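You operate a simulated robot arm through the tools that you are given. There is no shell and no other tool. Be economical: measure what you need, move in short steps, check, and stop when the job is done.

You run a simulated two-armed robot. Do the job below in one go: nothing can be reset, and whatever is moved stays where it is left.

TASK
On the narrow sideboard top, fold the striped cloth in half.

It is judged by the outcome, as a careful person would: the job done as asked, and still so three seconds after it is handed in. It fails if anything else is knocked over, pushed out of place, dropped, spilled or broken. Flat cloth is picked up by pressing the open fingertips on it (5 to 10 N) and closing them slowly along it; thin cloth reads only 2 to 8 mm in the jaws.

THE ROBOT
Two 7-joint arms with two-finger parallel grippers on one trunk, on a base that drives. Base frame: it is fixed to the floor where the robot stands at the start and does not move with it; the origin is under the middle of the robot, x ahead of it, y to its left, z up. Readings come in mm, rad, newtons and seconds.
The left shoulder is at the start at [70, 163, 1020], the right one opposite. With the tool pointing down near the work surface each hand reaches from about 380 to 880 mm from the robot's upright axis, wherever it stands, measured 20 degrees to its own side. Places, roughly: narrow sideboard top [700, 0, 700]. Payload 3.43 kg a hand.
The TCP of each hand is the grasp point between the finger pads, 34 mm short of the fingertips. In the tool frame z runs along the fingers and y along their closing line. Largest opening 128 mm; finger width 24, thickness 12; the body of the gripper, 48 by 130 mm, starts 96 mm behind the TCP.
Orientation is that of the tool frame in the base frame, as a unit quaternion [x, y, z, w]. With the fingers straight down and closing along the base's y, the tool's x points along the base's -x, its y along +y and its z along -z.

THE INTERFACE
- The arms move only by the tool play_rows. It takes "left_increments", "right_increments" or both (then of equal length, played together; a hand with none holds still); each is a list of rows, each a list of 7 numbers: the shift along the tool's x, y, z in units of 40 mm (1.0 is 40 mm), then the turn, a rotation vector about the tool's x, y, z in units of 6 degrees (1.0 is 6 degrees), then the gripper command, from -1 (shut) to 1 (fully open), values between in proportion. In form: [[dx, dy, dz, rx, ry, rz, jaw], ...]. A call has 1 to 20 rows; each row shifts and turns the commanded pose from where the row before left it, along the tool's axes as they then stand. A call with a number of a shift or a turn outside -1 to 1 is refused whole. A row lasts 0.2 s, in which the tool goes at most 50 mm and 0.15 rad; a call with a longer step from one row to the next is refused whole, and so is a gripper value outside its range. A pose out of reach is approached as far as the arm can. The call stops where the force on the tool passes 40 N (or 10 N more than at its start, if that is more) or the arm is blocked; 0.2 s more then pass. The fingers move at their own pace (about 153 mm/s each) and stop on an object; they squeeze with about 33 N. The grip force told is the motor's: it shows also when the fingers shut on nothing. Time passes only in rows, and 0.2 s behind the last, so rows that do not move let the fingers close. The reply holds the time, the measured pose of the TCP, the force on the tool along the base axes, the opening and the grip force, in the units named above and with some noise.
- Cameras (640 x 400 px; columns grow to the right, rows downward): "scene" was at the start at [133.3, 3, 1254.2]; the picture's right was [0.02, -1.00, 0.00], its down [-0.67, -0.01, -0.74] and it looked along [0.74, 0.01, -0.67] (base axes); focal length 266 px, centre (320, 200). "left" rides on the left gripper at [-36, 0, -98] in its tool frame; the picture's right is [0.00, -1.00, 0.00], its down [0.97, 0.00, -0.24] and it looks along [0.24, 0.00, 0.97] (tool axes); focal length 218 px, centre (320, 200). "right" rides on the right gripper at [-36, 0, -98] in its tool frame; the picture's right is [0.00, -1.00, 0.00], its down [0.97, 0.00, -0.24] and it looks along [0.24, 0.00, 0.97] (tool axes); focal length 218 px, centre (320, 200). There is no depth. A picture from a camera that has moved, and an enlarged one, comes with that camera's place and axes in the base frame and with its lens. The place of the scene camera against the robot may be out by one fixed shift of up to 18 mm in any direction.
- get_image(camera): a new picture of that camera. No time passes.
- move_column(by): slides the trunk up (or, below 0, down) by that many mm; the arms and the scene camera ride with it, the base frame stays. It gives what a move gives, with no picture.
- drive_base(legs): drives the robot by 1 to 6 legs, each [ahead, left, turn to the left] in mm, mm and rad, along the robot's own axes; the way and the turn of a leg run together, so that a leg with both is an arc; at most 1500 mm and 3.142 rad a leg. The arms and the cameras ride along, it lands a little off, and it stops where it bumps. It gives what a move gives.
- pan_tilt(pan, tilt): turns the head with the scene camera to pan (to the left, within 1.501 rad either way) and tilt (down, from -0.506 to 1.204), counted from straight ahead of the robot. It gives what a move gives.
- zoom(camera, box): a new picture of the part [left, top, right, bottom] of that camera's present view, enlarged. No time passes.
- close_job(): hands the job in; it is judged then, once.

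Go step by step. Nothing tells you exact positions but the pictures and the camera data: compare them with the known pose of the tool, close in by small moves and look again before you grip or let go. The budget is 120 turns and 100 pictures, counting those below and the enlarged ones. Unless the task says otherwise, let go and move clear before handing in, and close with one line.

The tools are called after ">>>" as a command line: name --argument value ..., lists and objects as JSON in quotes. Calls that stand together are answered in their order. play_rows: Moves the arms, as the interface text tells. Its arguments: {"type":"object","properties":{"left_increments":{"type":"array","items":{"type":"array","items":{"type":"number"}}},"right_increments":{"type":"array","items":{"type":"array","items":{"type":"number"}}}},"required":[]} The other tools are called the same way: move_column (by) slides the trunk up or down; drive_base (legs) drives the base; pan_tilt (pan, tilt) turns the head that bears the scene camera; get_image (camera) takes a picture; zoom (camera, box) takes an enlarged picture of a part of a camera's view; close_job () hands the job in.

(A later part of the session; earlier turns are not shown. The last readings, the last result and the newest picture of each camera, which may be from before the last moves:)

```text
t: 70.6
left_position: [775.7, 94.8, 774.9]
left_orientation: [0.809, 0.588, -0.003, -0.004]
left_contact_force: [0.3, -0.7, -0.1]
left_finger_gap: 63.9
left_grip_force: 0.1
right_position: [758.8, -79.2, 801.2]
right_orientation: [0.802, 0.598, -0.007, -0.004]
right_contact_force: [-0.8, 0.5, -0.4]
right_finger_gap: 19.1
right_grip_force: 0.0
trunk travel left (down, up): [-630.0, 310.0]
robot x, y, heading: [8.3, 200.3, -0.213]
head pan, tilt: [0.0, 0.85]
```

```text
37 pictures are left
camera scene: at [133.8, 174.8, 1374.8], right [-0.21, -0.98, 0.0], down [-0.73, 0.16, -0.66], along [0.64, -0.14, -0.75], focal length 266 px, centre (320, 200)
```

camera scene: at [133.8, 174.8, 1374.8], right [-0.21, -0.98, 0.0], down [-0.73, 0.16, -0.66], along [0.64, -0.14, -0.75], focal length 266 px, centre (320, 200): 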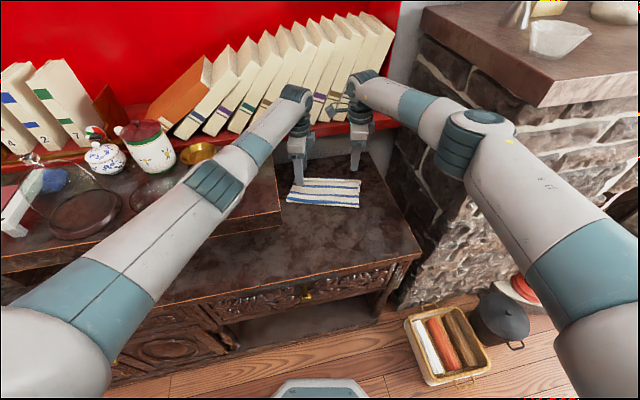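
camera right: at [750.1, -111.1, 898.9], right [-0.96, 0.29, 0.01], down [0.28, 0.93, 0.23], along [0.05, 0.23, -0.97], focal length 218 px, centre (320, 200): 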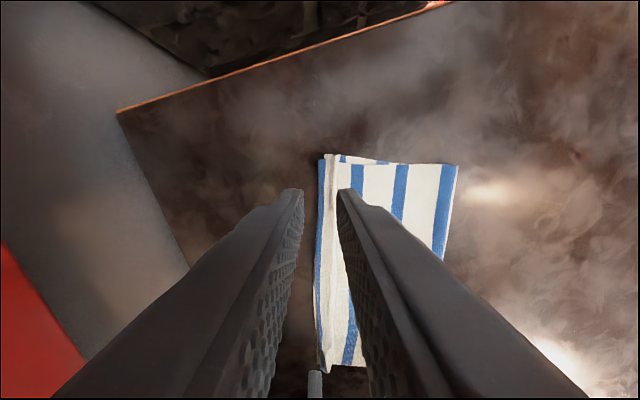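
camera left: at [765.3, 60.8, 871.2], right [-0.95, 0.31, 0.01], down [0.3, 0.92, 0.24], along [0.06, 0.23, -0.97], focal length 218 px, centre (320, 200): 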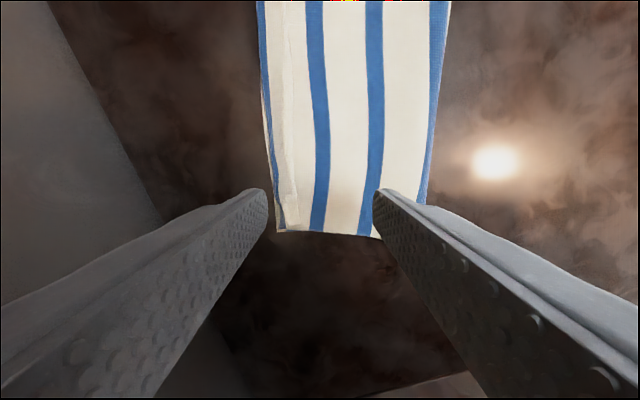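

The cloth is folded nearly edge to edge. I lift and draw the hands back to inspect it properly.

>>> play_rows --left_increments '[[0, -0.2, -0.6, 0, 0, 0, 0], [0, -0.4, -0.6, 0, 0, 0, 0], [0, -0.6, -0.6, 0, 0, 0, 0], [0, -0.6, -0.3, 0, 0, 0, 0], [0, -0.6, 0, 0, 0, 0, 0]]' --right_increments '[[0, 0, -0.5, 0, 0, 0, -0.7], [0, -0.4, -0.5, 0, 0, 0, -0.7], [0, -0.5, -0.3, 0, 0, 0, -0.7], [0.2, -0.5, 0, 0, 0, 0, -0.7], [0.2, -0.5, 0, 0, 0, 0, -0.7]]'

>>> get_image --camera "left"

>>> get_image --camera "right"

>>> zoom --camera "scene" --box '[250, 120, 410, 220]'

```text
t: 71.8
left_position: [684.7, 125.1, 859.4]
left_orientation: [0.809, 0.588, -0.003, -0.004]
left_contact_force: [-0.1, 1.2, -0.3]
left_finger_gap: 64.0
left_grip_force: 0.0
right_position: [691.6, -39.6, 853.8]
right_orientation: [0.802, 0.597, -0.007, -0.004]
right_contact_force: [1.0, -0.4, -0.7]
right_finger_gap: 19.1
right_grip_force: 0.1
trunk travel left (down, up): [-630.0, 310.0]
robot x, y, heading: [12.6, 201.4, -0.218]
head pan, tilt: [0.0, 0.85]
```

```text
36 pictures are left
camera left: at [673.9, 90.5, 957.1], right [-0.95, 0.31, 0.01], down [0.3, 0.92, 0.24], along [0.06, 0.23, -0.97], focal length 218 px, centre (320, 200)
```

left: 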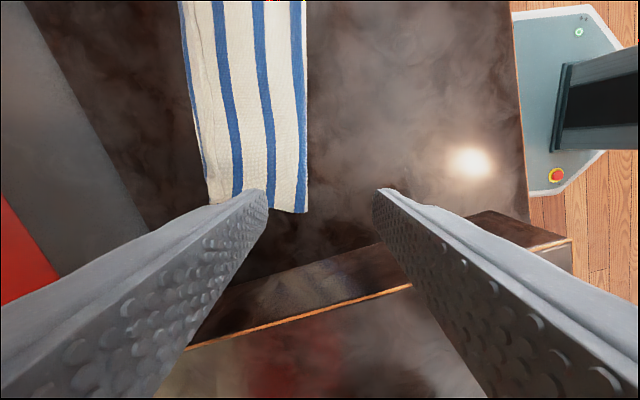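

```text
35 pictures are left
camera right: at [682.1, -72.8, 952.7], right [-0.96, 0.29, 0.01], down [0.28, 0.93, 0.23], along [0.05, 0.23, -0.97], focal length 218 px, centre (320, 200)
```

right: 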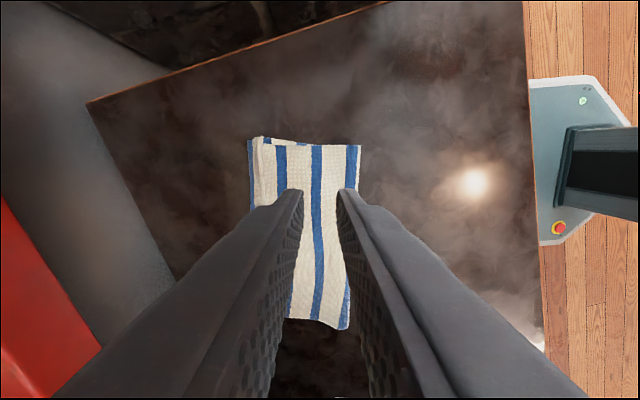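

```text
4.00 times, centred on (330, 170) of scene
camera zoom: at [133.2, 174.9, 1374.9], right [-0.21, -0.98, 0.0], down [-0.73, 0.16, -0.66], along [0.64, -0.14, -0.75], focal length 1066 px, centre (280, 320)
```

zoom: 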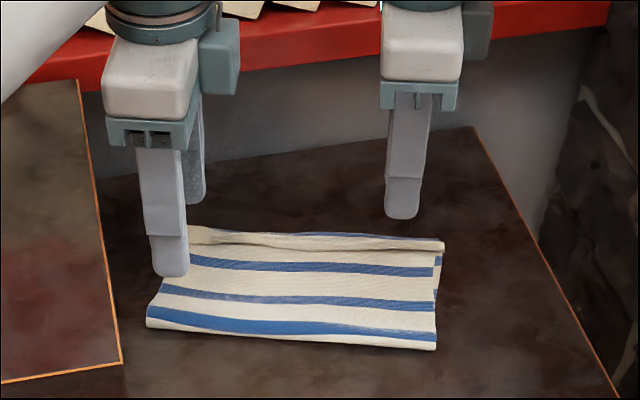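

The fold is nearly right, but the top layer's far hem seems raised or curled back. I'll zoom in to be sure.

>>> zoom --camera "right" --box '[230, 120, 390, 220]'

>>> zoom --camera "left" --box '[160, 60, 336, 220]'

```text
4.00 times, centred on (310, 170) of right
camera zoom: at [682.1, -72.8, 952.7], right [-0.96, 0.29, 0.01], down [0.28, 0.93, 0.23], along [0.05, 0.23, -0.97], focal length 873 px, centre (360, 320)
```

zoom: 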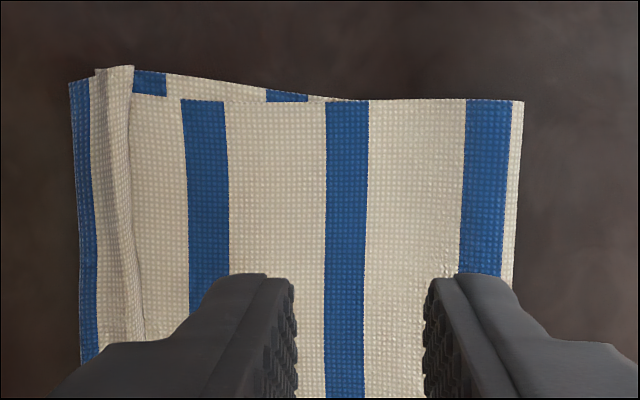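

```text
2.50 times, centred on (248, 140) of left
camera zoom: at [673.9, 90.5, 957.1], right [-0.95, 0.31, 0.01], down [0.3, 0.92, 0.24], along [0.06, 0.23, -0.97], focal length 546 px, centre (500, 350)
```

zoom: 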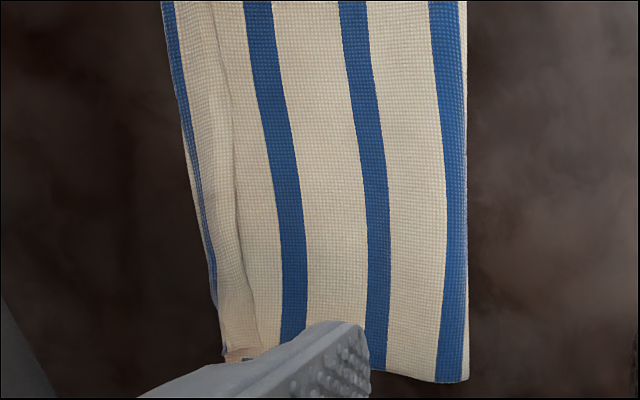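

Confirmed: a strip of about 15 mm of the top layer's hem is folded back on itself. To flip it flat I'll turn the right hand 90° with the jaws wide open, park the left hand away, and sweep the fingertips outward under the hem.

>>> play_rows --left_increments '[[0.3, -0.5, -0.3, 0, 0, 0, 0], [0.3, -0.5, -0.3, 0, 0, 0, 0], [0.3, -0.5, -0.3, 0, 0, 0, 0], [0, 0, 0, 0, 0, 0, 0], [0, 0, 0, 0, 0, 0, 0], [0, 0, 0, 0, 0, 0, 0], [0, 0, 0, 0, 0, 0, 0], [0, 0, 0, 0, 0, 0, 0], [0, 0, 0, 0, 0, 0, 0], [0, 0, 0, 0, 0, 0, 0], [0, 0, 0, 0, 0, 0, 0], [0, 0, 0, 0, 0, 0, 0], [0, 0, 0, 0, 0, 0, 0], [0, 0, 0, 0, 0, 0, 0], [0, 0, 0, 0, 0, 0, 0], [0, 0, 0, 0, 0, 0, 0], [0, 0, 0, 0, 0, 0, 0]]' --right_increments '[[0, 0, 0, 0, 0, 0, -0.7], [0, 0, 0, 0, 0, -1, -0.7], [0, 0, 0, 0, 0, -1, -0.7], [0, 0, 0, 0, 0, -1, -0.7], [0, 0, 0, 0, 0, -1, -0.5], [0, 0, 0, 0, 0, -1, 0], [0, 0, 0, 0, 0, -1, 0.5], [0, 0, 0, 0, 0, -1, 1], [0, 0, 0, 0, 0, -1, 1], [0, 0, 0, 0, 0, -1, 1], [0, 0, 0, 0, 0, -1, 1], [0, 0, 0, 0, 0, -1, 1], [0, 0, 0, 0, 0, -1, 1], [0, 0, 0, 0, 0, -1, 1], [0, 0, 0, 0, 0, -1, 1], [0, 0, 0, 0, 0, -1, 1], [0, 0, 0, 0, 0, 0, 1]]'

>>> get_image --camera "right"

```text
t: 72.5
left_position: [648.7, 156.2, 882.0]
left_orientation: [0.81, 0.586, -0.007, 0.002]
left_contact_force: [2.3, -9.7, -9.1]
left_finger_gap: 61.0
left_grip_force: 0.1
right_position: [691.7, -43.6, 855.1]
right_orientation: [0.762, 0.648, -0.007, -0.005]
right_contact_force: [0.2, -0.2, 0.2]
right_finger_gap: 19.3
right_grip_force: 0.1
trunk travel left (down, up): [-630.0, 310.0]
robot x, y, heading: [8.4, 198.9, -0.219]
head pan, tilt: [0.0, 0.85]
stopped in row 3 (left hand): the force on the tool passed its limit (the readings are from after the stop); the commanded pose is now the measured one
```

```text
31 pictures are left
camera right: at [687.6, -76.7, 951.8], right [-0.99, 0.16, 0.02], down [0.16, 0.96, 0.24], along [0.02, 0.24, -0.97], focal length 218 px, centre (320, 200)
```

right: 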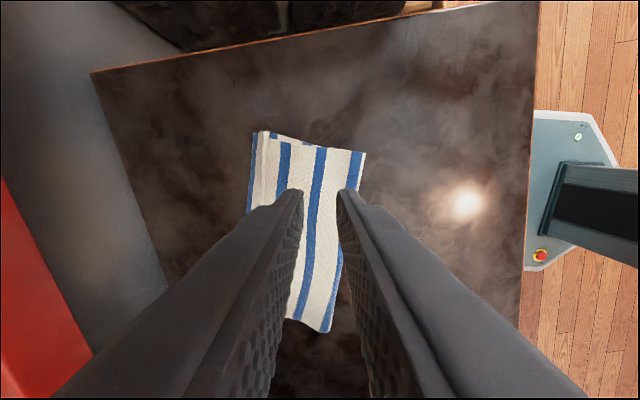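

The left fingertips touched the side of the raised shelf. I move them away from it and up, then continue turning the right hand.

>>> play_rows --left_increments '[[-0.4, 0, 0, 0, 0, 0, 0], [-0.3, 0, -0.5, 0, 0, 0, 0], [0, -0.4, -0.8, 0, 0, 0, -0.5], [0, -0.8, -0.8, 0, 0, 0, -1], [0, -0.8, 0, 0, 0, 0, -1]]'

>>> play_rows --right_increments '[[0, 0, 0, 0, 0, -1, -0.7], [0, 0, 0, 0, 0, -1, -0.7], [0, 0, 0, 0, 0, -1, -0.7], [0, 0, 0, 0, 0, -1, -0.5], [0, 0, 0, 0, 0, -1, 0], [0, 0, 0, 0, 0, -1, 0.5], [0, 0, 0, 0, 0, -1, 1], [0, 0, 0, 0, 0, -1, 1], [0, 0, 0, 0, 0, -1, 1], [0, 0, 0, 0, 0, -1, 1], [0, 0, 0, 0, 0, -1, 1], [0, 0, 0, 0, 0, -1, 1], [0, 0, 0, 0, 0, -1, 1], [0, 0, 0, 0, 0, 0, 1]]'

>>> get_image --camera "right"

>>> get_image --camera "scene"

```text
t: 73.7
left_position: [562.3, 157.1, 967.9]
left_orientation: [0.81, 0.587, -0.007, 0.001]
left_contact_force: [-0.6, -0.4, -0.8]
left_finger_gap: 0.0
left_grip_force: 33.0
right_position: [690.7, -41.6, 853.6]
right_orientation: [0.762, 0.648, -0.006, -0.004]
right_contact_force: [0.7, 0.5, 0.6]
right_finger_gap: 19.3
right_grip_force: 0.0
trunk travel left (down, up): [-630.0, 310.0]
robot x, y, heading: [9.4, 203.9, -0.219]
head pan, tilt: [0.0, 0.85]
```

```text
t: 76.7
left_position: [563.0, 156.3, 967.8]
left_orientation: [0.81, 0.586, -0.006, 0.001]
left_contact_force: [0.4, 0.2, -0.3]
left_finger_gap: 0.2
left_grip_force: 33.0
right_position: [692.6, -41.0, 854.8]
right_orientation: [0.183, 0.983, -0.003, -0.008]
right_contact_force: [0.0, -0.1, 0.8]
right_finger_gap: 128.4
right_grip_force: 0.1
trunk travel left (down, up): [-630.0, 310.0]
robot x, y, heading: [6.2, 200.4, -0.219]
head pan, tilt: [0.0, 0.85]
```

```text
30 pictures are left
camera right: at [726.5, -52.6, 952.0], right [-0.36, -0.93, 0.01], down [-0.9, 0.35, 0.25], along [-0.24, 0.08, -0.97], focal length 218 px, centre (320, 200)
```

right: 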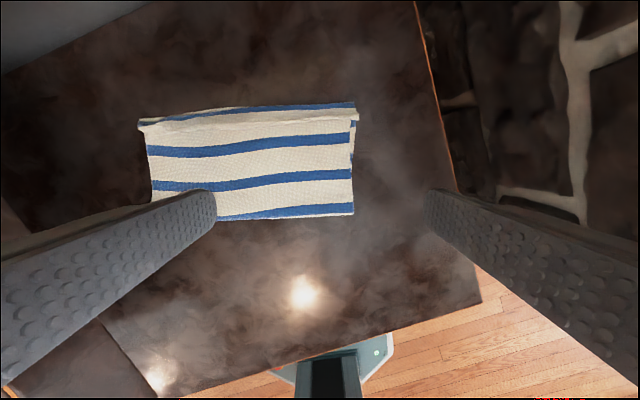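

```text
29 pictures are left
camera scene: at [133.8, 174.4, 1374.8], right [-0.22, -0.98, 0.0], down [-0.73, 0.16, -0.66], along [0.64, -0.14, -0.75], focal length 266 px, centre (320, 200)
```

scene: 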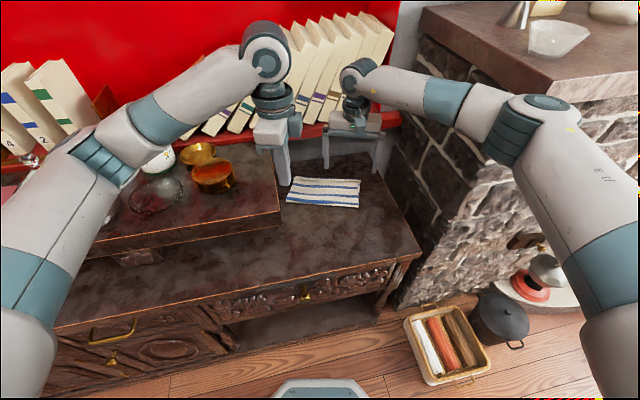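

Clear. I align the right hand with the hem, tilt its fingers outward by 20°, and bring it just inside the folded strip.

>>> play_rows --right_increments '[[0, 0, 0, 0, 0, -0.9, 1], [-0.07, 0.4, 0.2, 0, 0, 0, 1], [-0.08, 0.45, 0.3, 0, 0, 0, 1], [-0.09, 0.45, 0.35, 0, 0, 0, 1], [-0.09, 0.45, 0.35, 0, 0, 0, 1], [0, 0, 0.4, 0, -0.85, 0, 1], [0, 0, 0, 0, -0.85, 0, 1], [0, 0, 0, 0, -0.85, 0, 1], [0, 0, 0, 0, -0.8, 0, 1], [0, 0, 0, 0, 0, 0, 1]]'

>>> get_image --camera "right"

```text
t: 78.9
left_position: [563.7, 156.9, 967.7]
left_orientation: [0.81, 0.587, -0.007, 0.001]
left_contact_force: [0.3, 0.8, 0.1]
left_finger_gap: 0.0
left_grip_force: 32.8
right_position: [722.0, 21.7, 789.3]
right_orientation: [0.135, 0.976, -0.026, 0.167]
right_contact_force: [-0.7, 0.0, -0.3]
right_finger_gap: 128.1
right_grip_force: 0.1
trunk travel left (down, up): [-630.0, 310.0]
robot x, y, heading: [11.6, 202.3, -0.217]
head pan, tilt: [0.0, 0.85]
```

```text
28 pictures are left
camera right: at [723.4, 23.3, 893.9], right [-0.27, -0.96, 0.01], down [-0.96, 0.27, -0.09], along [0.09, -0.03, -1.0], focal length 218 px, centre (320, 200)
```

right: 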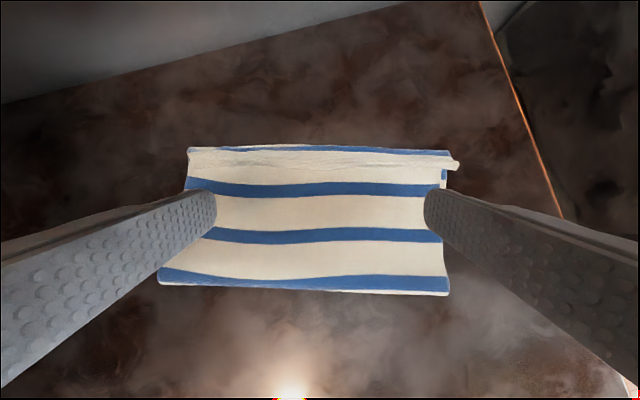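

Nicely aligned. I lower to about 3 mm over the top layer and look before sweeping.

>>> play_rows --right_increments '[[0.15, 0, 0.4, 0, 0, 0, 1], [0.15, 0, 0.42, 0, 0, 0, 1], [0.08, 0, 0.22, 0, 0, 0, 1], [0.05, 0, 0.14, 0, 0, 0, 1], [0, 0, 0, 0, 0, 0, 1]]'

>>> get_image --camera "right"

```text
t: 80.1
left_position: [563.5, 156.7, 968.5]
left_orientation: [0.81, 0.586, -0.007, 0.002]
left_contact_force: [0.9, -0.6, 0.4]
left_finger_gap: 0.0
left_grip_force: 32.8
right_position: [721.3, 21.3, 738.7]
right_orientation: [0.135, 0.977, -0.027, 0.166]
right_contact_force: [-0.3, 1.0, -0.4]
right_finger_gap: 127.8
right_grip_force: 0.1
trunk travel left (down, up): [-630.0, 310.0]
robot x, y, heading: [8.6, 197.5, -0.216]
head pan, tilt: [0.0, 0.85]
```

```text
27 pictures are left
camera right: at [722.4, 23.8, 843.6], right [-0.27, -0.96, 0.01], down [-0.96, 0.27, -0.09], along [0.09, -0.03, -1.0], focal length 218 px, centre (320, 200)
```

right: 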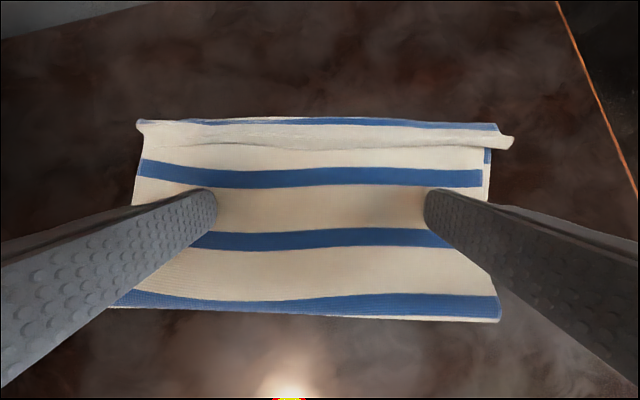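

The tips sit just behind the folded strip. Sweeping outward slowly.

>>> play_rows --right_increments '[[-0.26, 0, 0.1, 0, 0, 0, 1], [-0.26, 0, 0.1, 0, 0, 0, 1], [-0.26, 0, 0.094, 0, 0, 0, 1], [-0.26, 0, 0.094, 0, 0, 0, 1], [-0.26, 0, 0.094, 0, 0, 0, 1], [0, 0, 0, 0, 0, 0, 1]]'

>>> get_image --camera "right"

```text
t: 81.5
left_position: [562.6, 157.2, 968.9]
left_orientation: [0.81, 0.587, -0.005, 0.001]
left_contact_force: [-0.5, 1.0, -0.3]
left_finger_gap: 0.1
left_grip_force: 32.9
right_position: [775.3, 6.1, 738.0]
right_orientation: [0.135, 0.977, -0.025, 0.166]
right_contact_force: [-0.3, -0.2, 0.4]
right_finger_gap: 128.1
right_grip_force: 0.1
trunk travel left (down, up): [-630.0, 310.0]
robot x, y, heading: [7.3, 198.5, -0.215]
head pan, tilt: [0.0, 0.85]
```

```text
26 pictures are left
camera right: at [777.0, 8.3, 842.8], right [-0.27, -0.96, 0.01], down [-0.96, 0.27, -0.09], along [0.09, -0.03, -1.0], focal length 218 px, centre (320, 200)
```

right: 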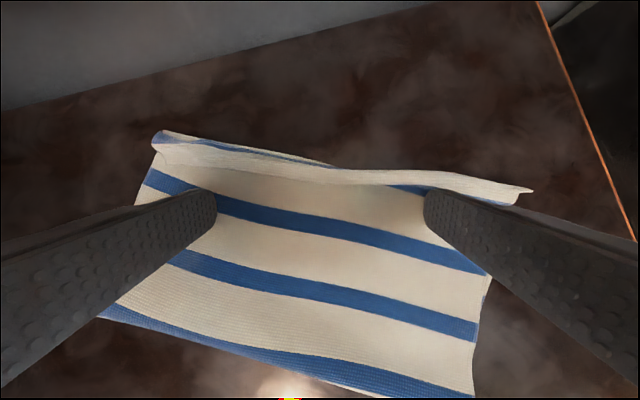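

The sweep dragged the cloth instead, turning it a bit more. I lift and look at how it lies now.

>>> play_rows --right_increments '[[0.1, 0, -0.3, 0, 0, 0, 1], [0.2, 0, -0.6, 0, 0, 0, 1], [0.4, 0, -0.8, 0, 0.8, 0, 1], [0.5, 0, -0.6, 0, 0.8, 0, 1], [0.5, 0, -0.5, 0, 0.8, 0, 1], [0.5, 0, 0, 0, 0.9, 0, 1], [0, 0, 0, 0, 0, 0, 1]]'

>>> get_image --camera "right"

```text
t: 83.1
left_position: [563.8, 157.1, 967.5]
left_orientation: [0.81, 0.586, -0.006, 0.002]
left_contact_force: [-0.3, -0.9, -0.3]
left_finger_gap: 0.0
left_grip_force: 32.4
right_position: [663.7, 41.1, 826.7]
right_orientation: [0.138, 0.99, -0.003, -0.005]
right_contact_force: [-0.1, -0.3, -0.3]
right_finger_gap: 128.2
right_grip_force: 0.1
trunk travel left (down, up): [-630.0, 310.0]
robot x, y, heading: [7.7, 199.2, -0.217]
head pan, tilt: [0.0, 0.85]
```

```text
25 pictures are left
camera right: at [698.3, 32.6, 923.3], right [-0.27, -0.96, 0.01], down [-0.93, 0.27, 0.25], along [-0.24, 0.06, -0.97], focal length 218 px, centre (320, 200)
```

right: 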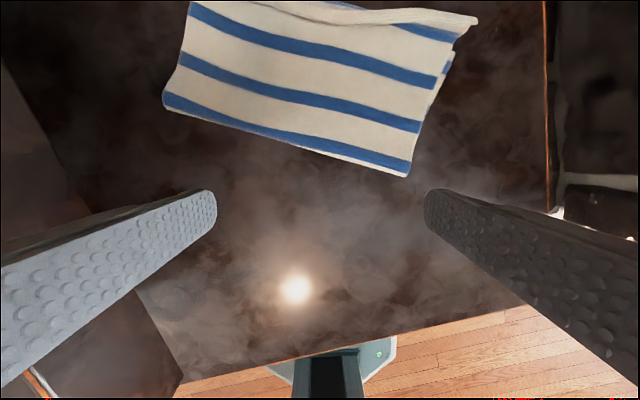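

The hem's right end is now flat outward but the left end is still curled, and the cloth sits skewed close to the back. I'll press it lightly with the spread fingers and drag it back toward the middle, turning it straight.

>>> play_rows --right_increments '[[0, 0, 0, 0, 0, 0.95, 1], [0, 0, 0, 0, 0, 0.95, 1], [0, 0, 0, 0, 0, 0.9, 1], [-0.5, 0.2, 0, 0, 0, 0, 1], [-0.5, 0.2, 0, 0, 0, 0, 1], [-0.5, 0.2, 0, 0, 0, 0, 1], [-0.5, 0.2, 0.3, 0, 0, 0, 1], [-0.41, 0.11, 0.5, 0, 0, 0, 1], [0, 0, 0.5, 0, 0, 0, 1], [0, 0, 0.5, 0, 0, 0, 1], [0, 0, 0.2, 0, 0, 0, 1], [0, 0, 0, 0, 0, 0, 1]]'

>>> get_image --camera "right"

```text
t: 85.7
left_position: [562.7, 158.4, 968.8]
left_orientation: [0.81, 0.586, -0.006, 0.001]
left_contact_force: [-1.2, 0.4, -0.4]
left_finger_gap: 0.0
left_grip_force: 33.2
right_position: [761.4, 18.0, 745.0]
right_orientation: [0.281, 0.96, -0.004, -0.005]
right_contact_force: [0.5, 0.2, 0.0]
right_finger_gap: 128.0
right_grip_force: 0.1
trunk travel left (down, up): [-630.0, 310.0]
robot x, y, heading: [10.1, 198.5, -0.22]
head pan, tilt: [0.0, 0.85]
```

```text
24 pictures are left
camera right: at [793.4, -0.4, 842.1], right [-0.54, -0.84, 0.01], down [-0.82, 0.52, 0.25], along [-0.21, 0.13, -0.97], focal length 218 px, centre (320, 200)
```

right: 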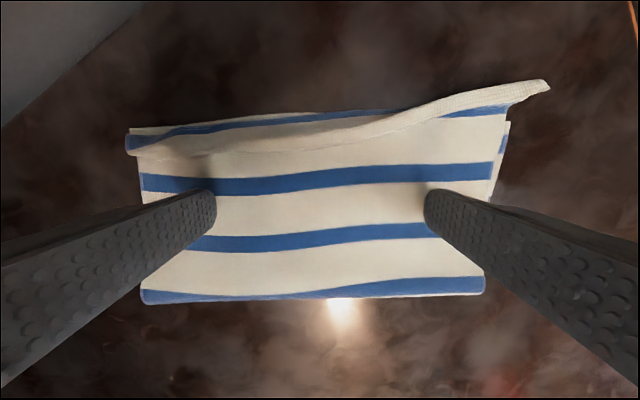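

Well placed over the cloth. Pressing lightly.

>>> play_rows --right_increments '[[0, 0, 0.15, 0, 0, 0, 1], [0, 0, 0.06, 0, 0, 0, 1], [0, 0, 0.03, 0, 0, 0, 1], [0, 0, 0, 0, 0, 0, 1]]'

```text
t: 86.7
left_position: [562.0, 157.6, 968.6]
left_orientation: [0.81, 0.586, -0.006, 0.002]
left_contact_force: [-1.2, -0.3, -0.6]
left_finger_gap: 0.0
left_grip_force: 32.9
right_position: [762.7, 17.2, 736.4]
right_orientation: [0.281, 0.96, -0.003, -0.004]
right_contact_force: [1.3, -1.8, 6.2]
right_finger_gap: 127.9
right_grip_force: 0.0
trunk travel left (down, up): [-630.0, 310.0]
robot x, y, heading: [12.4, 200.2, -0.218]
head pan, tilt: [0.0, 0.85]
```

>>> play_rows --right_increments '[[0.2, -0.2, 0.01, 0, 0, 0, 1], [0.27, -0.28, 0, 0, 0, 0, 1], [0.27, -0.28, 0, 0, 0, 0, 1], [0.27, -0.28, 0, 0, 0, 0, 1], [0.27, -0.28, 0, 0, 0, 0, 1], [0, 0, 0, 0, 0, -0.6, 1], [0, 0, 0, 0, 0, -0.7, 1], [0, 0, 0, 0, 0, -0.7, 1], [0, 0, 0, 0, 0, -0.7, 1], [0, 0, 0, 0, 0, 0, 1]]'

>>> get_image --camera "right"

```text
t: 88.9
left_position: [561.5, 158.2, 967.7]
left_orientation: [0.81, 0.586, -0.006, 0.002]
left_contact_force: [-0.8, 0.6, 0.6]
left_finger_gap: 0.0
left_grip_force: 32.5
right_position: [690.7, 0.3, 736.4]
right_orientation: [0.143, 0.99, -0.003, -0.004]
right_contact_force: [3.1, -1.3, 12.5]
right_finger_gap: 127.6
right_grip_force: 0.1
trunk travel left (down, up): [-630.0, 310.0]
robot x, y, heading: [11.2, 199.4, -0.216]
head pan, tilt: [0.0, 0.85]
```

```text
23 pictures are left
camera right: at [726.2, -7.5, 833.9], right [-0.28, -0.96, 0.01], down [-0.93, 0.27, 0.25], along [-0.24, 0.06, -0.97], focal length 218 px, centre (320, 200)
```

right: 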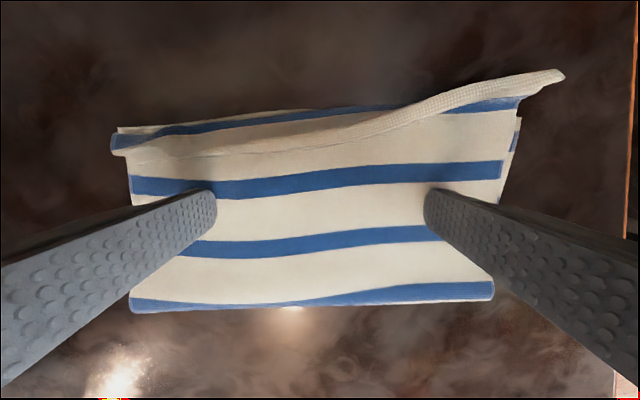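

The cloth slid and turned as one piece; it now lies mid-surface. Its bottom far edge runs (708,−122)–(767,100), and the crease is about 15 mm short of the middle. Plan: pinch only the top layer a little inside the curled hem with both hands, lift so the hem hangs open, and relay it along the far edge. First I turn the right hand back.

>>> play_rows --right_increments '[[0, 0, -0.5, 0, 0, 0, 1], [0, 0, -0.8, 0, 0, 0, 1], [0, 0, -0.8, 0, 0, 1, 0.5], [0, 0, 0, 0, 0, 1, 0], [0, 0, 0, 0, 0, 1, -0.5], [0, 0, 0, 0, 0, 1, -0.5], [0, 0, 0, 0, 0, 1, -0.5], [0, 0, 0, 0, 0, 1, -0.5], [0, 0, 0, 0, 0, 1, -0.5], [0, 0, 0, 0, 0, 1, -0.5], [0, 0, 0, 0, 0, 1, -0.5], [0, 0, 0, 0, 0, 1, -0.5], [0, 0, 0, 0, 0, 1, -0.5], [0, 0, 0, 0, 0, 1, -0.5], [0, 0, 0, 0, 0, 1, -0.5], [0, 0, 0, 0, 0, 1, -0.5], [0, 0, 0, 0, 0, 0.8, -0.5], [-0.6, -0.15, 0, 0, 0, 0, -0.5], [-0.6, -0.15, 0, 0, 0, 0, -0.5], [-0.5, 0, 0, 0, 0, 0, -0.5]]'

>>> play_rows --left_increments '[[0, 0.8, 0, 0, 0, 0, -0.5], [-0.2, 0.9, 0, 0, 0, 0, -0.5], [-0.2, 0.9, 0.3, 0, 0, 0, -0.5], [-0.2, 0.9, 0.7, 0, 0, 0, -0.5], [-0.2, 0.85, 0.8, 0, 0, 0, -0.5], [-0.17, 0, 0.8, 0, 0, 0, -0.5], [0, 0, 0.8, 0, 0, 0, -0.5], [0, 0, 0.8, 0, 0, 0, -0.5], [0, 0, 0, 0, 0, 0, -0.5]]'

>>> get_image --camera "left"

>>> get_image --camera "right"

```text
t: 93.1
left_position: [563.0, 156.4, 967.9]
left_orientation: [0.81, 0.587, -0.006, 0.001]
left_contact_force: [-0.1, 0.2, -0.3]
left_finger_gap: 0.0
left_grip_force: 32.8
right_position: [663.9, -62.6, 819.6]
right_orientation: [0.794, 0.608, -0.006, -0.001]
right_contact_force: [-0.3, 0.7, 0.2]
right_finger_gap: 32.0
right_grip_force: 0.0
trunk travel left (down, up): [-630.0, 310.0]
robot x, y, heading: [10.8, 196.8, -0.221]
head pan, tilt: [0.0, 0.85]
```

```text
t: 95.1
left_position: [717.4, 63.6, 798.4]
left_orientation: [0.81, 0.586, -0.006, 0.002]
left_contact_force: [0.3, 0.5, -0.2]
left_finger_gap: 32.1
left_grip_force: 0.0
right_position: [663.4, -62.6, 819.3]
right_orientation: [0.794, 0.607, -0.005, -0.001]
right_contact_force: [-0.1, 0.1, 0.0]
right_finger_gap: 32.0
right_grip_force: 0.1
trunk travel left (down, up): [-630.0, 310.0]
robot x, y, heading: [8.1, 200.1, -0.221]
head pan, tilt: [0.0, 0.85]
```

```text
22 pictures are left
camera left: at [706.7, 31.0, 895.3], right [-0.95, 0.31, 0.01], down [0.31, 0.92, 0.23], along [0.07, 0.22, -0.97], focal length 218 px, centre (320, 200)
```

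left: 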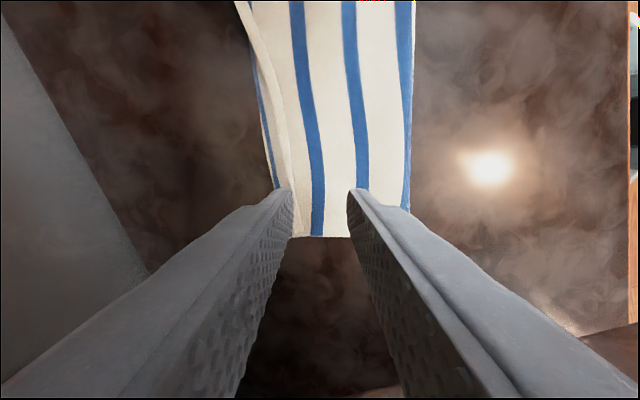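

```text
21 pictures are left
camera right: at [654.3, -95.3, 917.9], right [-0.96, 0.26, 0.01], down [0.26, 0.94, 0.23], along [0.05, 0.23, -0.97], focal length 218 px, centre (320, 200)
```

right: 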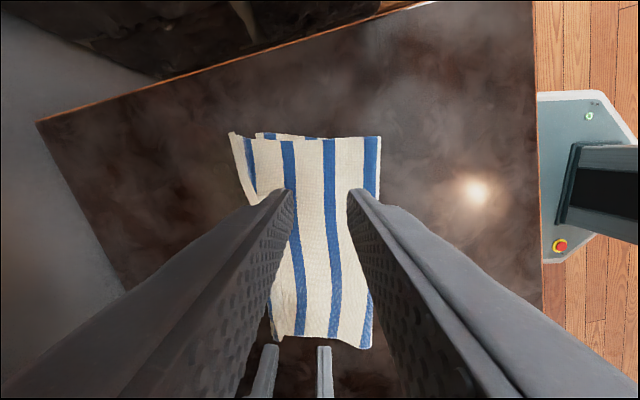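

Both hands are over the second stripe of the top layer. I lower them in guarded steps.

>>> play_rows --left_increments '[[0, -0.1, 0.3, 0, 0, 0, -0.5], [0, 0, 0.4, 0, 0, 0, -0.5], [0, 0, 0.4, 0, 0, 0, -0.5], [0, 0, 0.25, 0, 0, 0, -0.5], [0, 0, 0.12, 0, 0, 0, -0.5], [0, 0, 0.06, 0, 0, 0, -0.5], [0, 0, 0, 0, 0, 0, -0.5]]' --right_increments '[[0, 0.49, 0.4, 0, 0, 0, -0.5], [0, 0, 0.5, 0, 0, 0, -0.5], [0, 0, 0.5, 0, 0, 0, -0.5], [0, 0, 0.4, 0, 0, 0, -0.5], [0, 0, 0.18, 0, 0, 0, -0.5], [0, 0, 0.08, 0, 0, 0, -0.5], [0, 0, 0, 0, 0, 0, -0.5]]'

```text
t: 96.7
left_position: [712.1, 66.3, 736.9]
left_orientation: [0.81, 0.586, -0.007, 0.001]
left_contact_force: [-0.9, -0.1, 1.5]
left_finger_gap: 32.0
left_grip_force: 0.0
right_position: [682.1, -67.3, 737.4]
right_orientation: [0.795, 0.607, -0.005, -0.001]
right_contact_force: [1.0, 0.4, 1.2]
right_finger_gap: 31.8
right_grip_force: 0.1
trunk travel left (down, up): [-630.0, 310.0]
robot x, y, heading: [4.7, 202.8, -0.222]
head pan, tilt: [0.0, 0.85]
```

Almost touching. I press lightly and close slowly.

>>> play_rows --left_increments '[[0, 0, 0.025, 0, 0, 0, -0.5], [0, 0, 0, 0, 0, 0, -0.55], [0, 0, 0, 0, 0, 0, -0.6], [0, 0, 0, 0, 0, 0, -0.65], [0, 0, 0, 0, 0, 0, -0.7], [0, 0, 0, 0, 0, 0, -0.75], [0, 0, 0, 0, 0, 0, -0.8], [0, 0, 0, 0, 0, 0, -0.85], [0, 0, 0, 0, 0, 0, -0.9], [0, 0, 0, 0, 0, 0, -0.95], [0, 0, 0, 0, 0, 0, -1], [0, 0, 0, 0, 0, 0, -1]]' --right_increments '[[0, 0, 0.025, 0, 0, 0, -0.5], [0, 0, 0, 0, 0, 0, -0.55], [0, 0, 0, 0, 0, 0, -0.6], [0, 0, 0, 0, 0, 0, -0.65], [0, 0, 0, 0, 0, 0, -0.7], [0, 0, 0, 0, 0, 0, -0.75], [0, 0, 0, 0, 0, 0, -0.8], [0, 0, 0, 0, 0, 0, -0.85], [0, 0, 0, 0, 0, 0, -0.9], [0, 0, 0, 0, 0, 0, -0.95], [0, 0, 0, 0, 0, 0, -1], [0, 0, 0, 0, 0, 0, -1]]'

>>> play_rows --left_increments '[[0, 0, -0.3, 0, 0, 0, -1], [0, 0, -0.4, 0, 0, 0, -1], [0, 0, 0, 0, 0, 0, -1]]' --right_increments '[[0, 0, -0.3, 0, 0, 0, -1], [0, 0, -0.4, 0, 0, 0, -1], [0, 0, 0, 0, 0, 0, -1]]'

>>> get_image --camera "left"

>>> get_image --camera "right"

```text
t: 99.3
left_position: [711.1, 64.6, 738.1]
left_orientation: [0.809, 0.587, -0.007, 0.001]
left_contact_force: [0.0, -0.4, 3.8]
left_finger_gap: 0.3
left_grip_force: 33.6
right_position: [680.7, -68.4, 736.9]
right_orientation: [0.795, 0.607, -0.005, -0.001]
right_contact_force: [-0.7, -0.1, 0.0]
right_finger_gap: 0.1
right_grip_force: 32.2
trunk travel left (down, up): [-630.0, 310.0]
robot x, y, heading: [8.0, 200.0, -0.22]
head pan, tilt: [0.0, 0.85]
```

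```text
t: 100.1
left_position: [712.9, 66.3, 765.0]
left_orientation: [0.81, 0.586, -0.007, 0.001]
left_contact_force: [-0.5, 0.0, 0.5]
left_finger_gap: 0.0
left_grip_force: 32.8
right_position: [681.1, -65.8, 764.6]
right_orientation: [0.794, 0.608, -0.006, -0.002]
right_contact_force: [-0.5, -0.1, 0.8]
right_finger_gap: 0.1
right_grip_force: 32.9
trunk travel left (down, up): [-630.0, 310.0]
robot x, y, heading: [9.4, 200.7, -0.22]
head pan, tilt: [0.0, 0.85]
```

```text
20 pictures are left
camera left: at [702.1, 32.6, 862.0], right [-0.95, 0.31, 0.01], down [0.31, 0.92, 0.23], along [0.07, 0.22, -0.97], focal length 218 px, centre (320, 200)
```

left: 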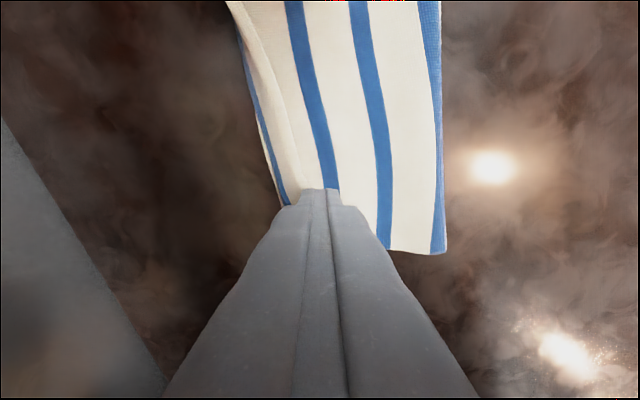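

```text
19 pictures are left
camera right: at [671.5, -99.5, 863.1], right [-0.96, 0.26, 0.01], down [0.26, 0.94, 0.23], along [0.05, 0.23, -0.97], focal length 218 px, centre (320, 200)
```

right: 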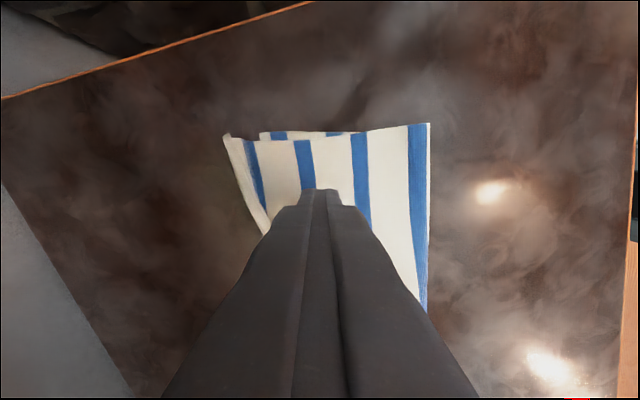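

Both grips came up empty because the press was too light. I repeat with a firmer press.

>>> play_rows --left_increments '[[0, 0, 0, 0, 0, 0, -0.5], [0, 0, 0.3, 0, 0, 0, -0.5], [0, 0, 0.35, 0, 0, 0, -0.5], [0, 0, 0.06, 0, 0, 0, -0.5], [0, 0, 0.03, 0, 0, 0, -0.5], [0, 0, 0, 0, 0, 0, -0.5]]' --right_increments '[[0, 0, 0, 0, 0, 0, -0.5], [0, 0, 0.3, 0, 0, 0, -0.5], [0, 0, 0.35, 0, 0, 0, -0.5], [0, 0, 0.06, 0, 0, 0, -0.5], [0, 0, 0.03, 0, 0, 0, -0.5], [0, 0, 0, 0, 0, 0, -0.5]]'

```text
t: 101.5
left_position: [710.9, 66.8, 737.2]
left_orientation: [0.81, 0.586, -0.006, 0.003]
left_contact_force: [2.3, 2.3, 9.1]
left_finger_gap: 32.6
left_grip_force: 0.5
right_position: [679.2, -66.1, 736.7]
right_orientation: [0.794, 0.608, -0.005, -0.001]
right_contact_force: [-0.1, -1.2, 4.4]
right_finger_gap: 31.8
right_grip_force: 0.2
trunk travel left (down, up): [-630.0, 310.0]
robot x, y, heading: [8.7, 202.3, -0.217]
head pan, tilt: [0.0, 0.85]
```

>>> play_rows --left_increments '[[0, 0, 0.02, 0, 0, 0, -0.5], [0, 0, 0, 0, 0, 0, -0.55], [0, 0, 0, 0, 0, 0, -0.6], [0, 0, 0, 0, 0, 0, -0.65], [0, 0, 0, 0, 0, 0, -0.7], [0, 0, 0, 0, 0, 0, -0.75], [0, 0, 0, 0, 0, 0, -0.8], [0, 0, 0, 0, 0, 0, -0.85], [0, 0, 0, 0, 0, 0, -0.9], [0, 0, 0, 0, 0, 0, -0.95], [0, 0, 0, 0, 0, 0, -1], [0, 0, 0, 0, 0, 0, -1]]' --right_increments '[[0, 0, 0.05, 0, 0, 0, -0.5], [0, 0, 0, 0, 0, 0, -0.55], [0, 0, 0, 0, 0, 0, -0.6], [0, 0, 0, 0, 0, 0, -0.65], [0, 0, 0, 0, 0, 0, -0.7], [0, 0, 0, 0, 0, 0, -0.75], [0, 0, 0, 0, 0, 0, -0.8], [0, 0, 0, 0, 0, 0, -0.85], [0, 0, 0, 0, 0, 0, -0.9], [0, 0, 0, 0, 0, 0, -0.95], [0, 0, 0, 0, 0, 0, -1], [0, 0, 0, 0, 0, 0, -1]]'

```text
t: 104.1
left_position: [710.5, 66.1, 736.9]
left_orientation: [0.81, 0.586, -0.005, 0.004]
left_contact_force: [1.5, 0.2, 13.7]
left_finger_gap: 1.6
left_grip_force: 33.2
right_position: [678.2, -65.2, 736.0]
right_orientation: [0.795, 0.607, -0.005, 0.0]
right_contact_force: [4.6, -1.3, 20.2]
right_finger_gap: 6.0
right_grip_force: 33.1
trunk travel left (down, up): [-630.0, 310.0]
robot x, y, heading: [4.6, 199.0, -0.218]
head pan, tilt: [0.0, 0.85]
```

>>> play_rows --left_increments '[[0, 0, -0.3, 0, 0, 0, -1], [0, 0, -0.4, 0, 0, 0, -1], [0, 0, -0.3, 0, 0, 0, -1], [0, 0, 0, 0, 0, 0, -1]]' --right_increments '[[0, 0, -0.3, 0, 0, 0, -1], [0, 0, -0.4, 0, 0, 0, -1], [0, 0, -0.3, 0, 0, 0, -1], [0, 0, 0, 0, 0, 0, -1]]'

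>>> get_image --camera "right"

>>> get_image --camera "left"

```text
t: 105.1
left_position: [711.7, 66.8, 773.9]
left_orientation: [0.81, 0.586, -0.006, 0.0]
left_contact_force: [-0.4, 0.0, 0.5]
left_finger_gap: 1.2
left_grip_force: 33.3
right_position: [680.0, -65.6, 773.3]
right_orientation: [0.794, 0.608, -0.005, -0.001]
right_contact_force: [-0.6, 0.3, -0.5]
right_finger_gap: 5.3
right_grip_force: 32.7
trunk travel left (down, up): [-630.0, 310.0]
robot x, y, heading: [8.5, 202.2, -0.221]
head pan, tilt: [0.0, 0.85]
```

```text
18 pictures are left
camera right: at [670.9, -99.1, 870.8], right [-0.96, 0.26, 0.01], down [0.26, 0.94, 0.23], along [0.05, 0.23, -0.97], focal length 218 px, centre (320, 200)
```

right: 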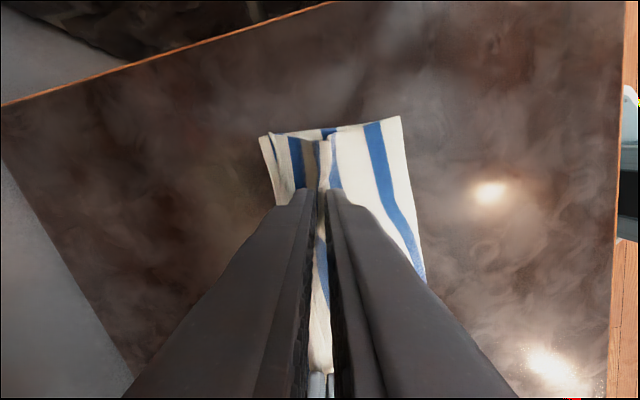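

```text
17 pictures are left
camera left: at [701.1, 32.6, 871.4], right [-0.95, 0.31, 0.01], down [0.31, 0.92, 0.23], along [0.07, 0.22, -0.97], focal length 218 px, centre (320, 200)
```

left: 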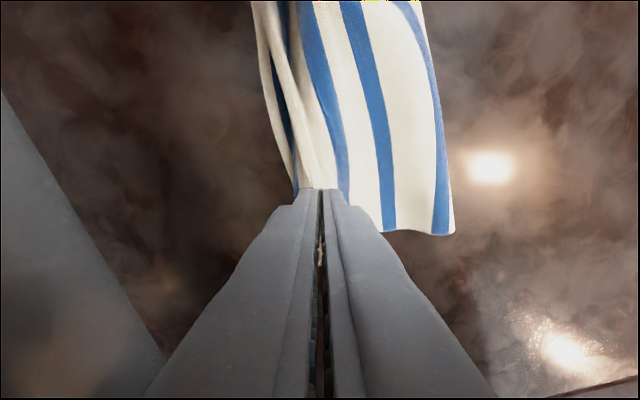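

>>> play_rows --left_increments '[[0, 0, -0.4, 0, 0, 0, -1], [0, 0, -0.4, 0, 0, 0, -1], [0, 0, -0.3, 0, 0, 0, -1], [0, 0, 0, 0, 0, 0, -1]]' --right_increments '[[0, 0, -0.4, 0, 0, 0, -1], [0, 0, -0.4, 0, 0, 0, -1], [0, 0, -0.3, 0, 0, 0, -1], [0, 0, 0, 0, 0, 0, -1]]'

>>> zoom --camera "scene" --box '[250, 110, 410, 210]'

>>> get_image --camera "right"

```text
t: 106.1
left_position: [712.8, 66.8, 816.8]
left_orientation: [0.81, 0.586, -0.006, 0.001]
left_contact_force: [0.5, 0.1, 0.0]
left_finger_gap: 1.3
left_grip_force: 33.4
right_position: [681.1, -66.4, 816.3]
right_orientation: [0.794, 0.608, -0.006, -0.001]
right_contact_force: [-0.6, 0.3, -0.3]
right_finger_gap: 5.2
right_grip_force: 33.1
trunk travel left (down, up): [-630.0, 310.0]
robot x, y, heading: [7.2, 195.6, -0.216]
head pan, tilt: [0.0, 0.85]
```

```text
4.00 times, centred on (330, 160) of scene
camera zoom: at [134.0, 174.3, 1374.8], right [-0.22, -0.98, 0.0], down [-0.73, 0.16, -0.66], along [0.64, -0.14, -0.75], focal length 1066 px, centre (280, 360)
```

zoom: 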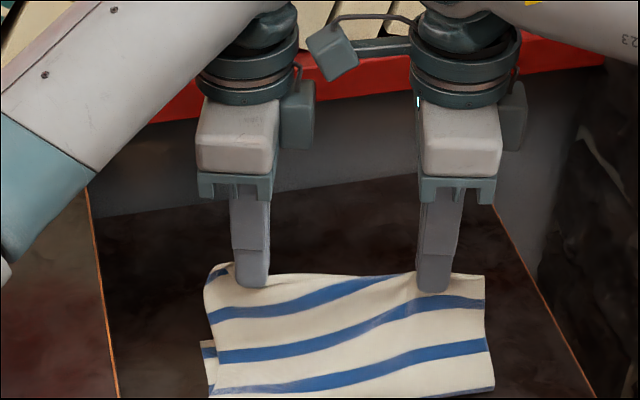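

```text
15 pictures are left
camera right: at [672.6, -99.3, 914.6], right [-0.96, 0.26, 0.01], down [0.26, 0.94, 0.23], along [0.05, 0.23, -0.97], focal length 218 px, centre (320, 200)
```

right: 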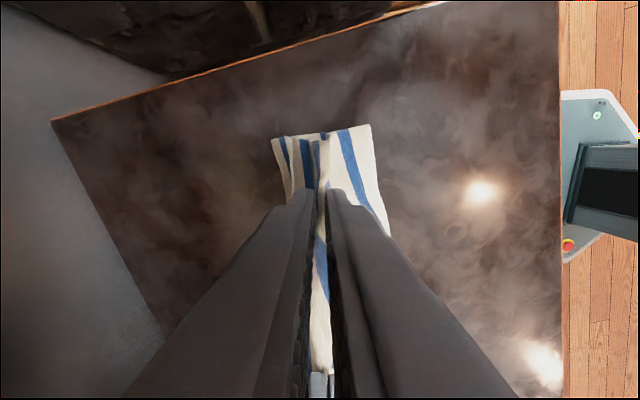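

The left hand has only the top layer, with its hem hanging free. The right hand seems to have caught both layers, so I lower and release the right while the left stays up.

>>> play_rows --right_increments '[[0, 0, 0.4, 0, 0, 0, -1], [0, 0, 0.4, 0, 0, 0, -1], [0, 0, 0.4, 0, 0, 0, -1], [0, 0, 0.4, 0, 0, 0, -1], [0, 0, 0.25, 0, 0, 0, -1], [0, 0, 0, 0, 0, 0, -1], [0, 0, 0, 0, 0, 0, -0.8], [0, 0, 0, 0, 0, 0, -0.6], [0, 0, -0.1, 0, 0, 0, -0.5], [0, 0, -0.3, 0, 0, 0, -0.5], [0, 0, -0.5, 0, 0, 0, -0.5], [0, 0, -0.5, 0, 0, 0, -0.5], [0, 0, -0.5, 0, 0, 0, -0.5]]'

>>> get_image --camera "right"

```text
t: 106.9
left_position: [712.2, 72.5, 812.0]
left_orientation: [0.808, 0.59, -0.006, -0.006]
left_contact_force: [-0.5, -0.2, -1.2]
left_finger_gap: 1.2
left_grip_force: 32.3
right_position: [684.1, -66.7, 778.6]
right_orientation: [0.795, 0.606, -0.002, -0.001]
right_contact_force: [-0.4, 0.5, -0.5]
right_finger_gap: 5.2
right_grip_force: 33.7
trunk travel left (down, up): [-630.0, 310.0]
robot x, y, heading: [14.4, 199.1, -0.219]
head pan, tilt: [0.0, 0.85]
stopped in row 3 (left hand): the force on the tool passed its limit (the readings are from after the stop); the commanded pose is now the measured one
```

```text
14 pictures are left
camera right: at [674.4, -100.5, 876.4], right [-0.96, 0.27, 0.0], down [0.26, 0.94, 0.24], along [0.06, 0.23, -0.97], focal length 218 px, centre (320, 200)
```

right: 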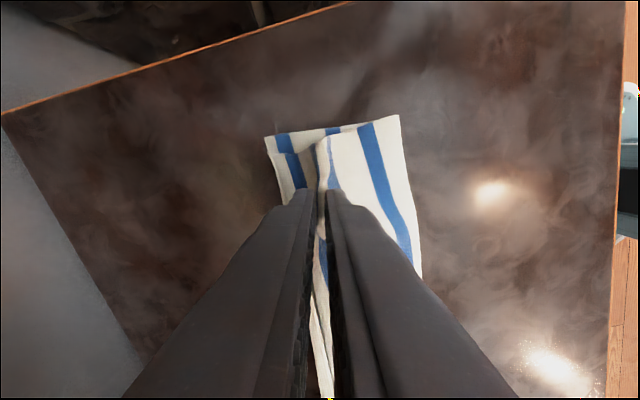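

The two wrists touched when moved to different heights. I lower both together, then release the right and move it away sideways.

>>> play_rows --left_increments '[[0.2, 0, 0.3, 0, 0, 0, -1], [0, 0, 0.3, 0, 0, 0, -1], [0, 0, 0.3, 0, 0, 0, -1], [0, 0, 0, 0, 0, 0, -1], [0, 0, 0, 0, 0, 0, -1], [0, 0, 0, 0, 0, 0, -1], [0, 0, 0, 0, 0, 0, -1], [0, 0, 0, 0, 0, 0, -1], [0, 0, 0, 0, 0, 0, -1], [0, 0, 0, 0, 0, 0, -1]]' --right_increments '[[0, 0, 0.3, 0, 0, 0, -1], [0, 0, 0.3, 0, 0, 0, -1], [0, 0, 0.3, 0, 0, 0, -1], [0, 0, 0, 0, 0, 0, -1], [0, 0, 0, 0, 0, 0, -0.8], [0, 0, 0, 0, 0, 0, -0.6], [-0.1, 0, -0.2, 0, 0, 0, -0.5], [-0.4, 0, -0.4, 0, 0, 0, -0.5], [-0.6, 0, -0.4, 0, 0, 0, -0.5], [-0.4, -0.2, 0, 0, 0, 0, -0.5]]'

>>> get_image --camera "right"

```text
t: 109.1
left_position: [716.1, 87.0, 775.8]
left_orientation: [0.806, 0.591, -0.007, -0.004]
left_contact_force: [0.2, -0.2, -0.1]
left_finger_gap: 1.5
left_grip_force: 33.2
right_position: [661.7, -114.6, 782.9]
right_orientation: [0.794, 0.608, -0.002, 0.0]
right_contact_force: [-0.9, -0.4, 0.4]
right_finger_gap: 31.9
right_grip_force: 0.1
trunk travel left (down, up): [-630.0, 310.0]
robot x, y, heading: [10.3, 200.3, -0.21]
head pan, tilt: [0.0, 0.85]
```

```text
13 pictures are left
camera right: at [652.7, -148.7, 881.5], right [-0.97, 0.26, 0.0], down [0.25, 0.94, 0.24], along [0.06, 0.23, -0.97], focal length 218 px, centre (320, 200)
```

right: 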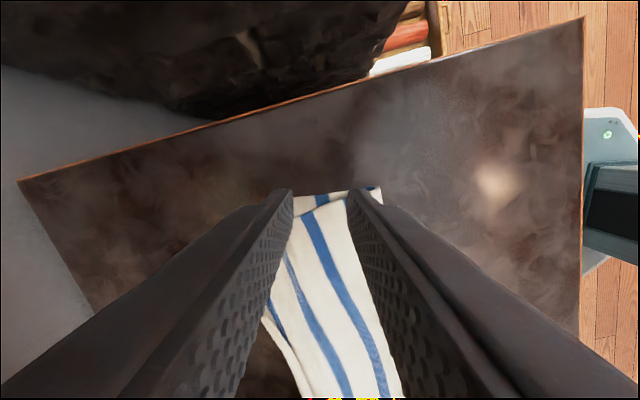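

Right released. Now I raise the left slightly and check the hem there.

>>> play_rows --left_increments '[[0, 0, -0.5, 0, 0, 0, -1], [0, 0, -0.5, 0, 0, 0, -1], [0, 0, 0, 0, 0, 0, -1]]' --right_increments '[[0, -0.8, -0.5, 0, 0, 0, -0.5], [0, -0.8, 0, 0, 0, 0, -0.5], [0, 0, 0, 0, 0, 0, -0.5]]'

>>> zoom --camera "scene" --box '[250, 110, 410, 210]'

>>> get_image --camera "left"

```text
t: 109.9
left_position: [715.6, 81.6, 814.9]
left_orientation: [0.808, 0.589, -0.005, -0.005]
left_contact_force: [0.7, 0.5, -0.7]
left_finger_gap: 1.4
left_grip_force: 33.3
right_position: [598.9, -106.4, 802.8]
right_orientation: [0.796, 0.606, -0.002, -0.001]
right_contact_force: [-0.2, 0.5, 0.4]
right_finger_gap: 32.1
right_grip_force: 0.0
trunk travel left (down, up): [-630.0, 310.0]
robot x, y, heading: [8.0, 198.4, -0.219]
head pan, tilt: [0.0, 0.85]
```

```text
4.00 times, centred on (330, 160) of scene
camera zoom: at [134.4, 174.8, 1374.8], right [-0.22, -0.98, 0.0], down [-0.73, 0.16, -0.66], along [0.64, -0.14, -0.75], focal length 1066 px, centre (280, 360)
```

zoom: 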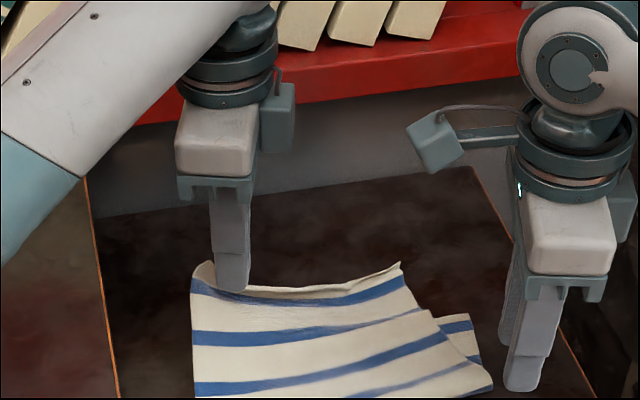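

```text
11 pictures are left
camera left: at [705.2, 47.0, 912.5], right [-0.95, 0.3, 0.02], down [0.3, 0.92, 0.24], along [0.06, 0.23, -0.97], focal length 218 px, centre (320, 200)
```

left: 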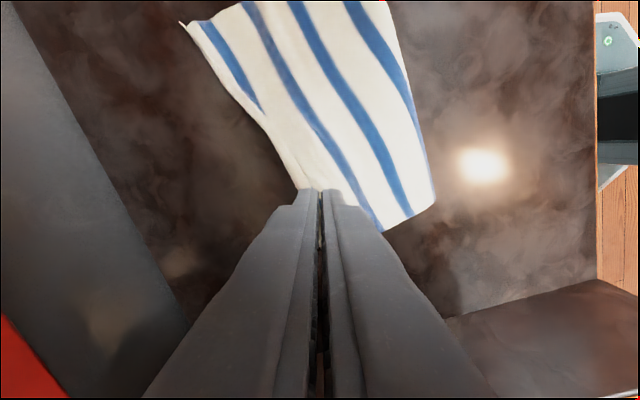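

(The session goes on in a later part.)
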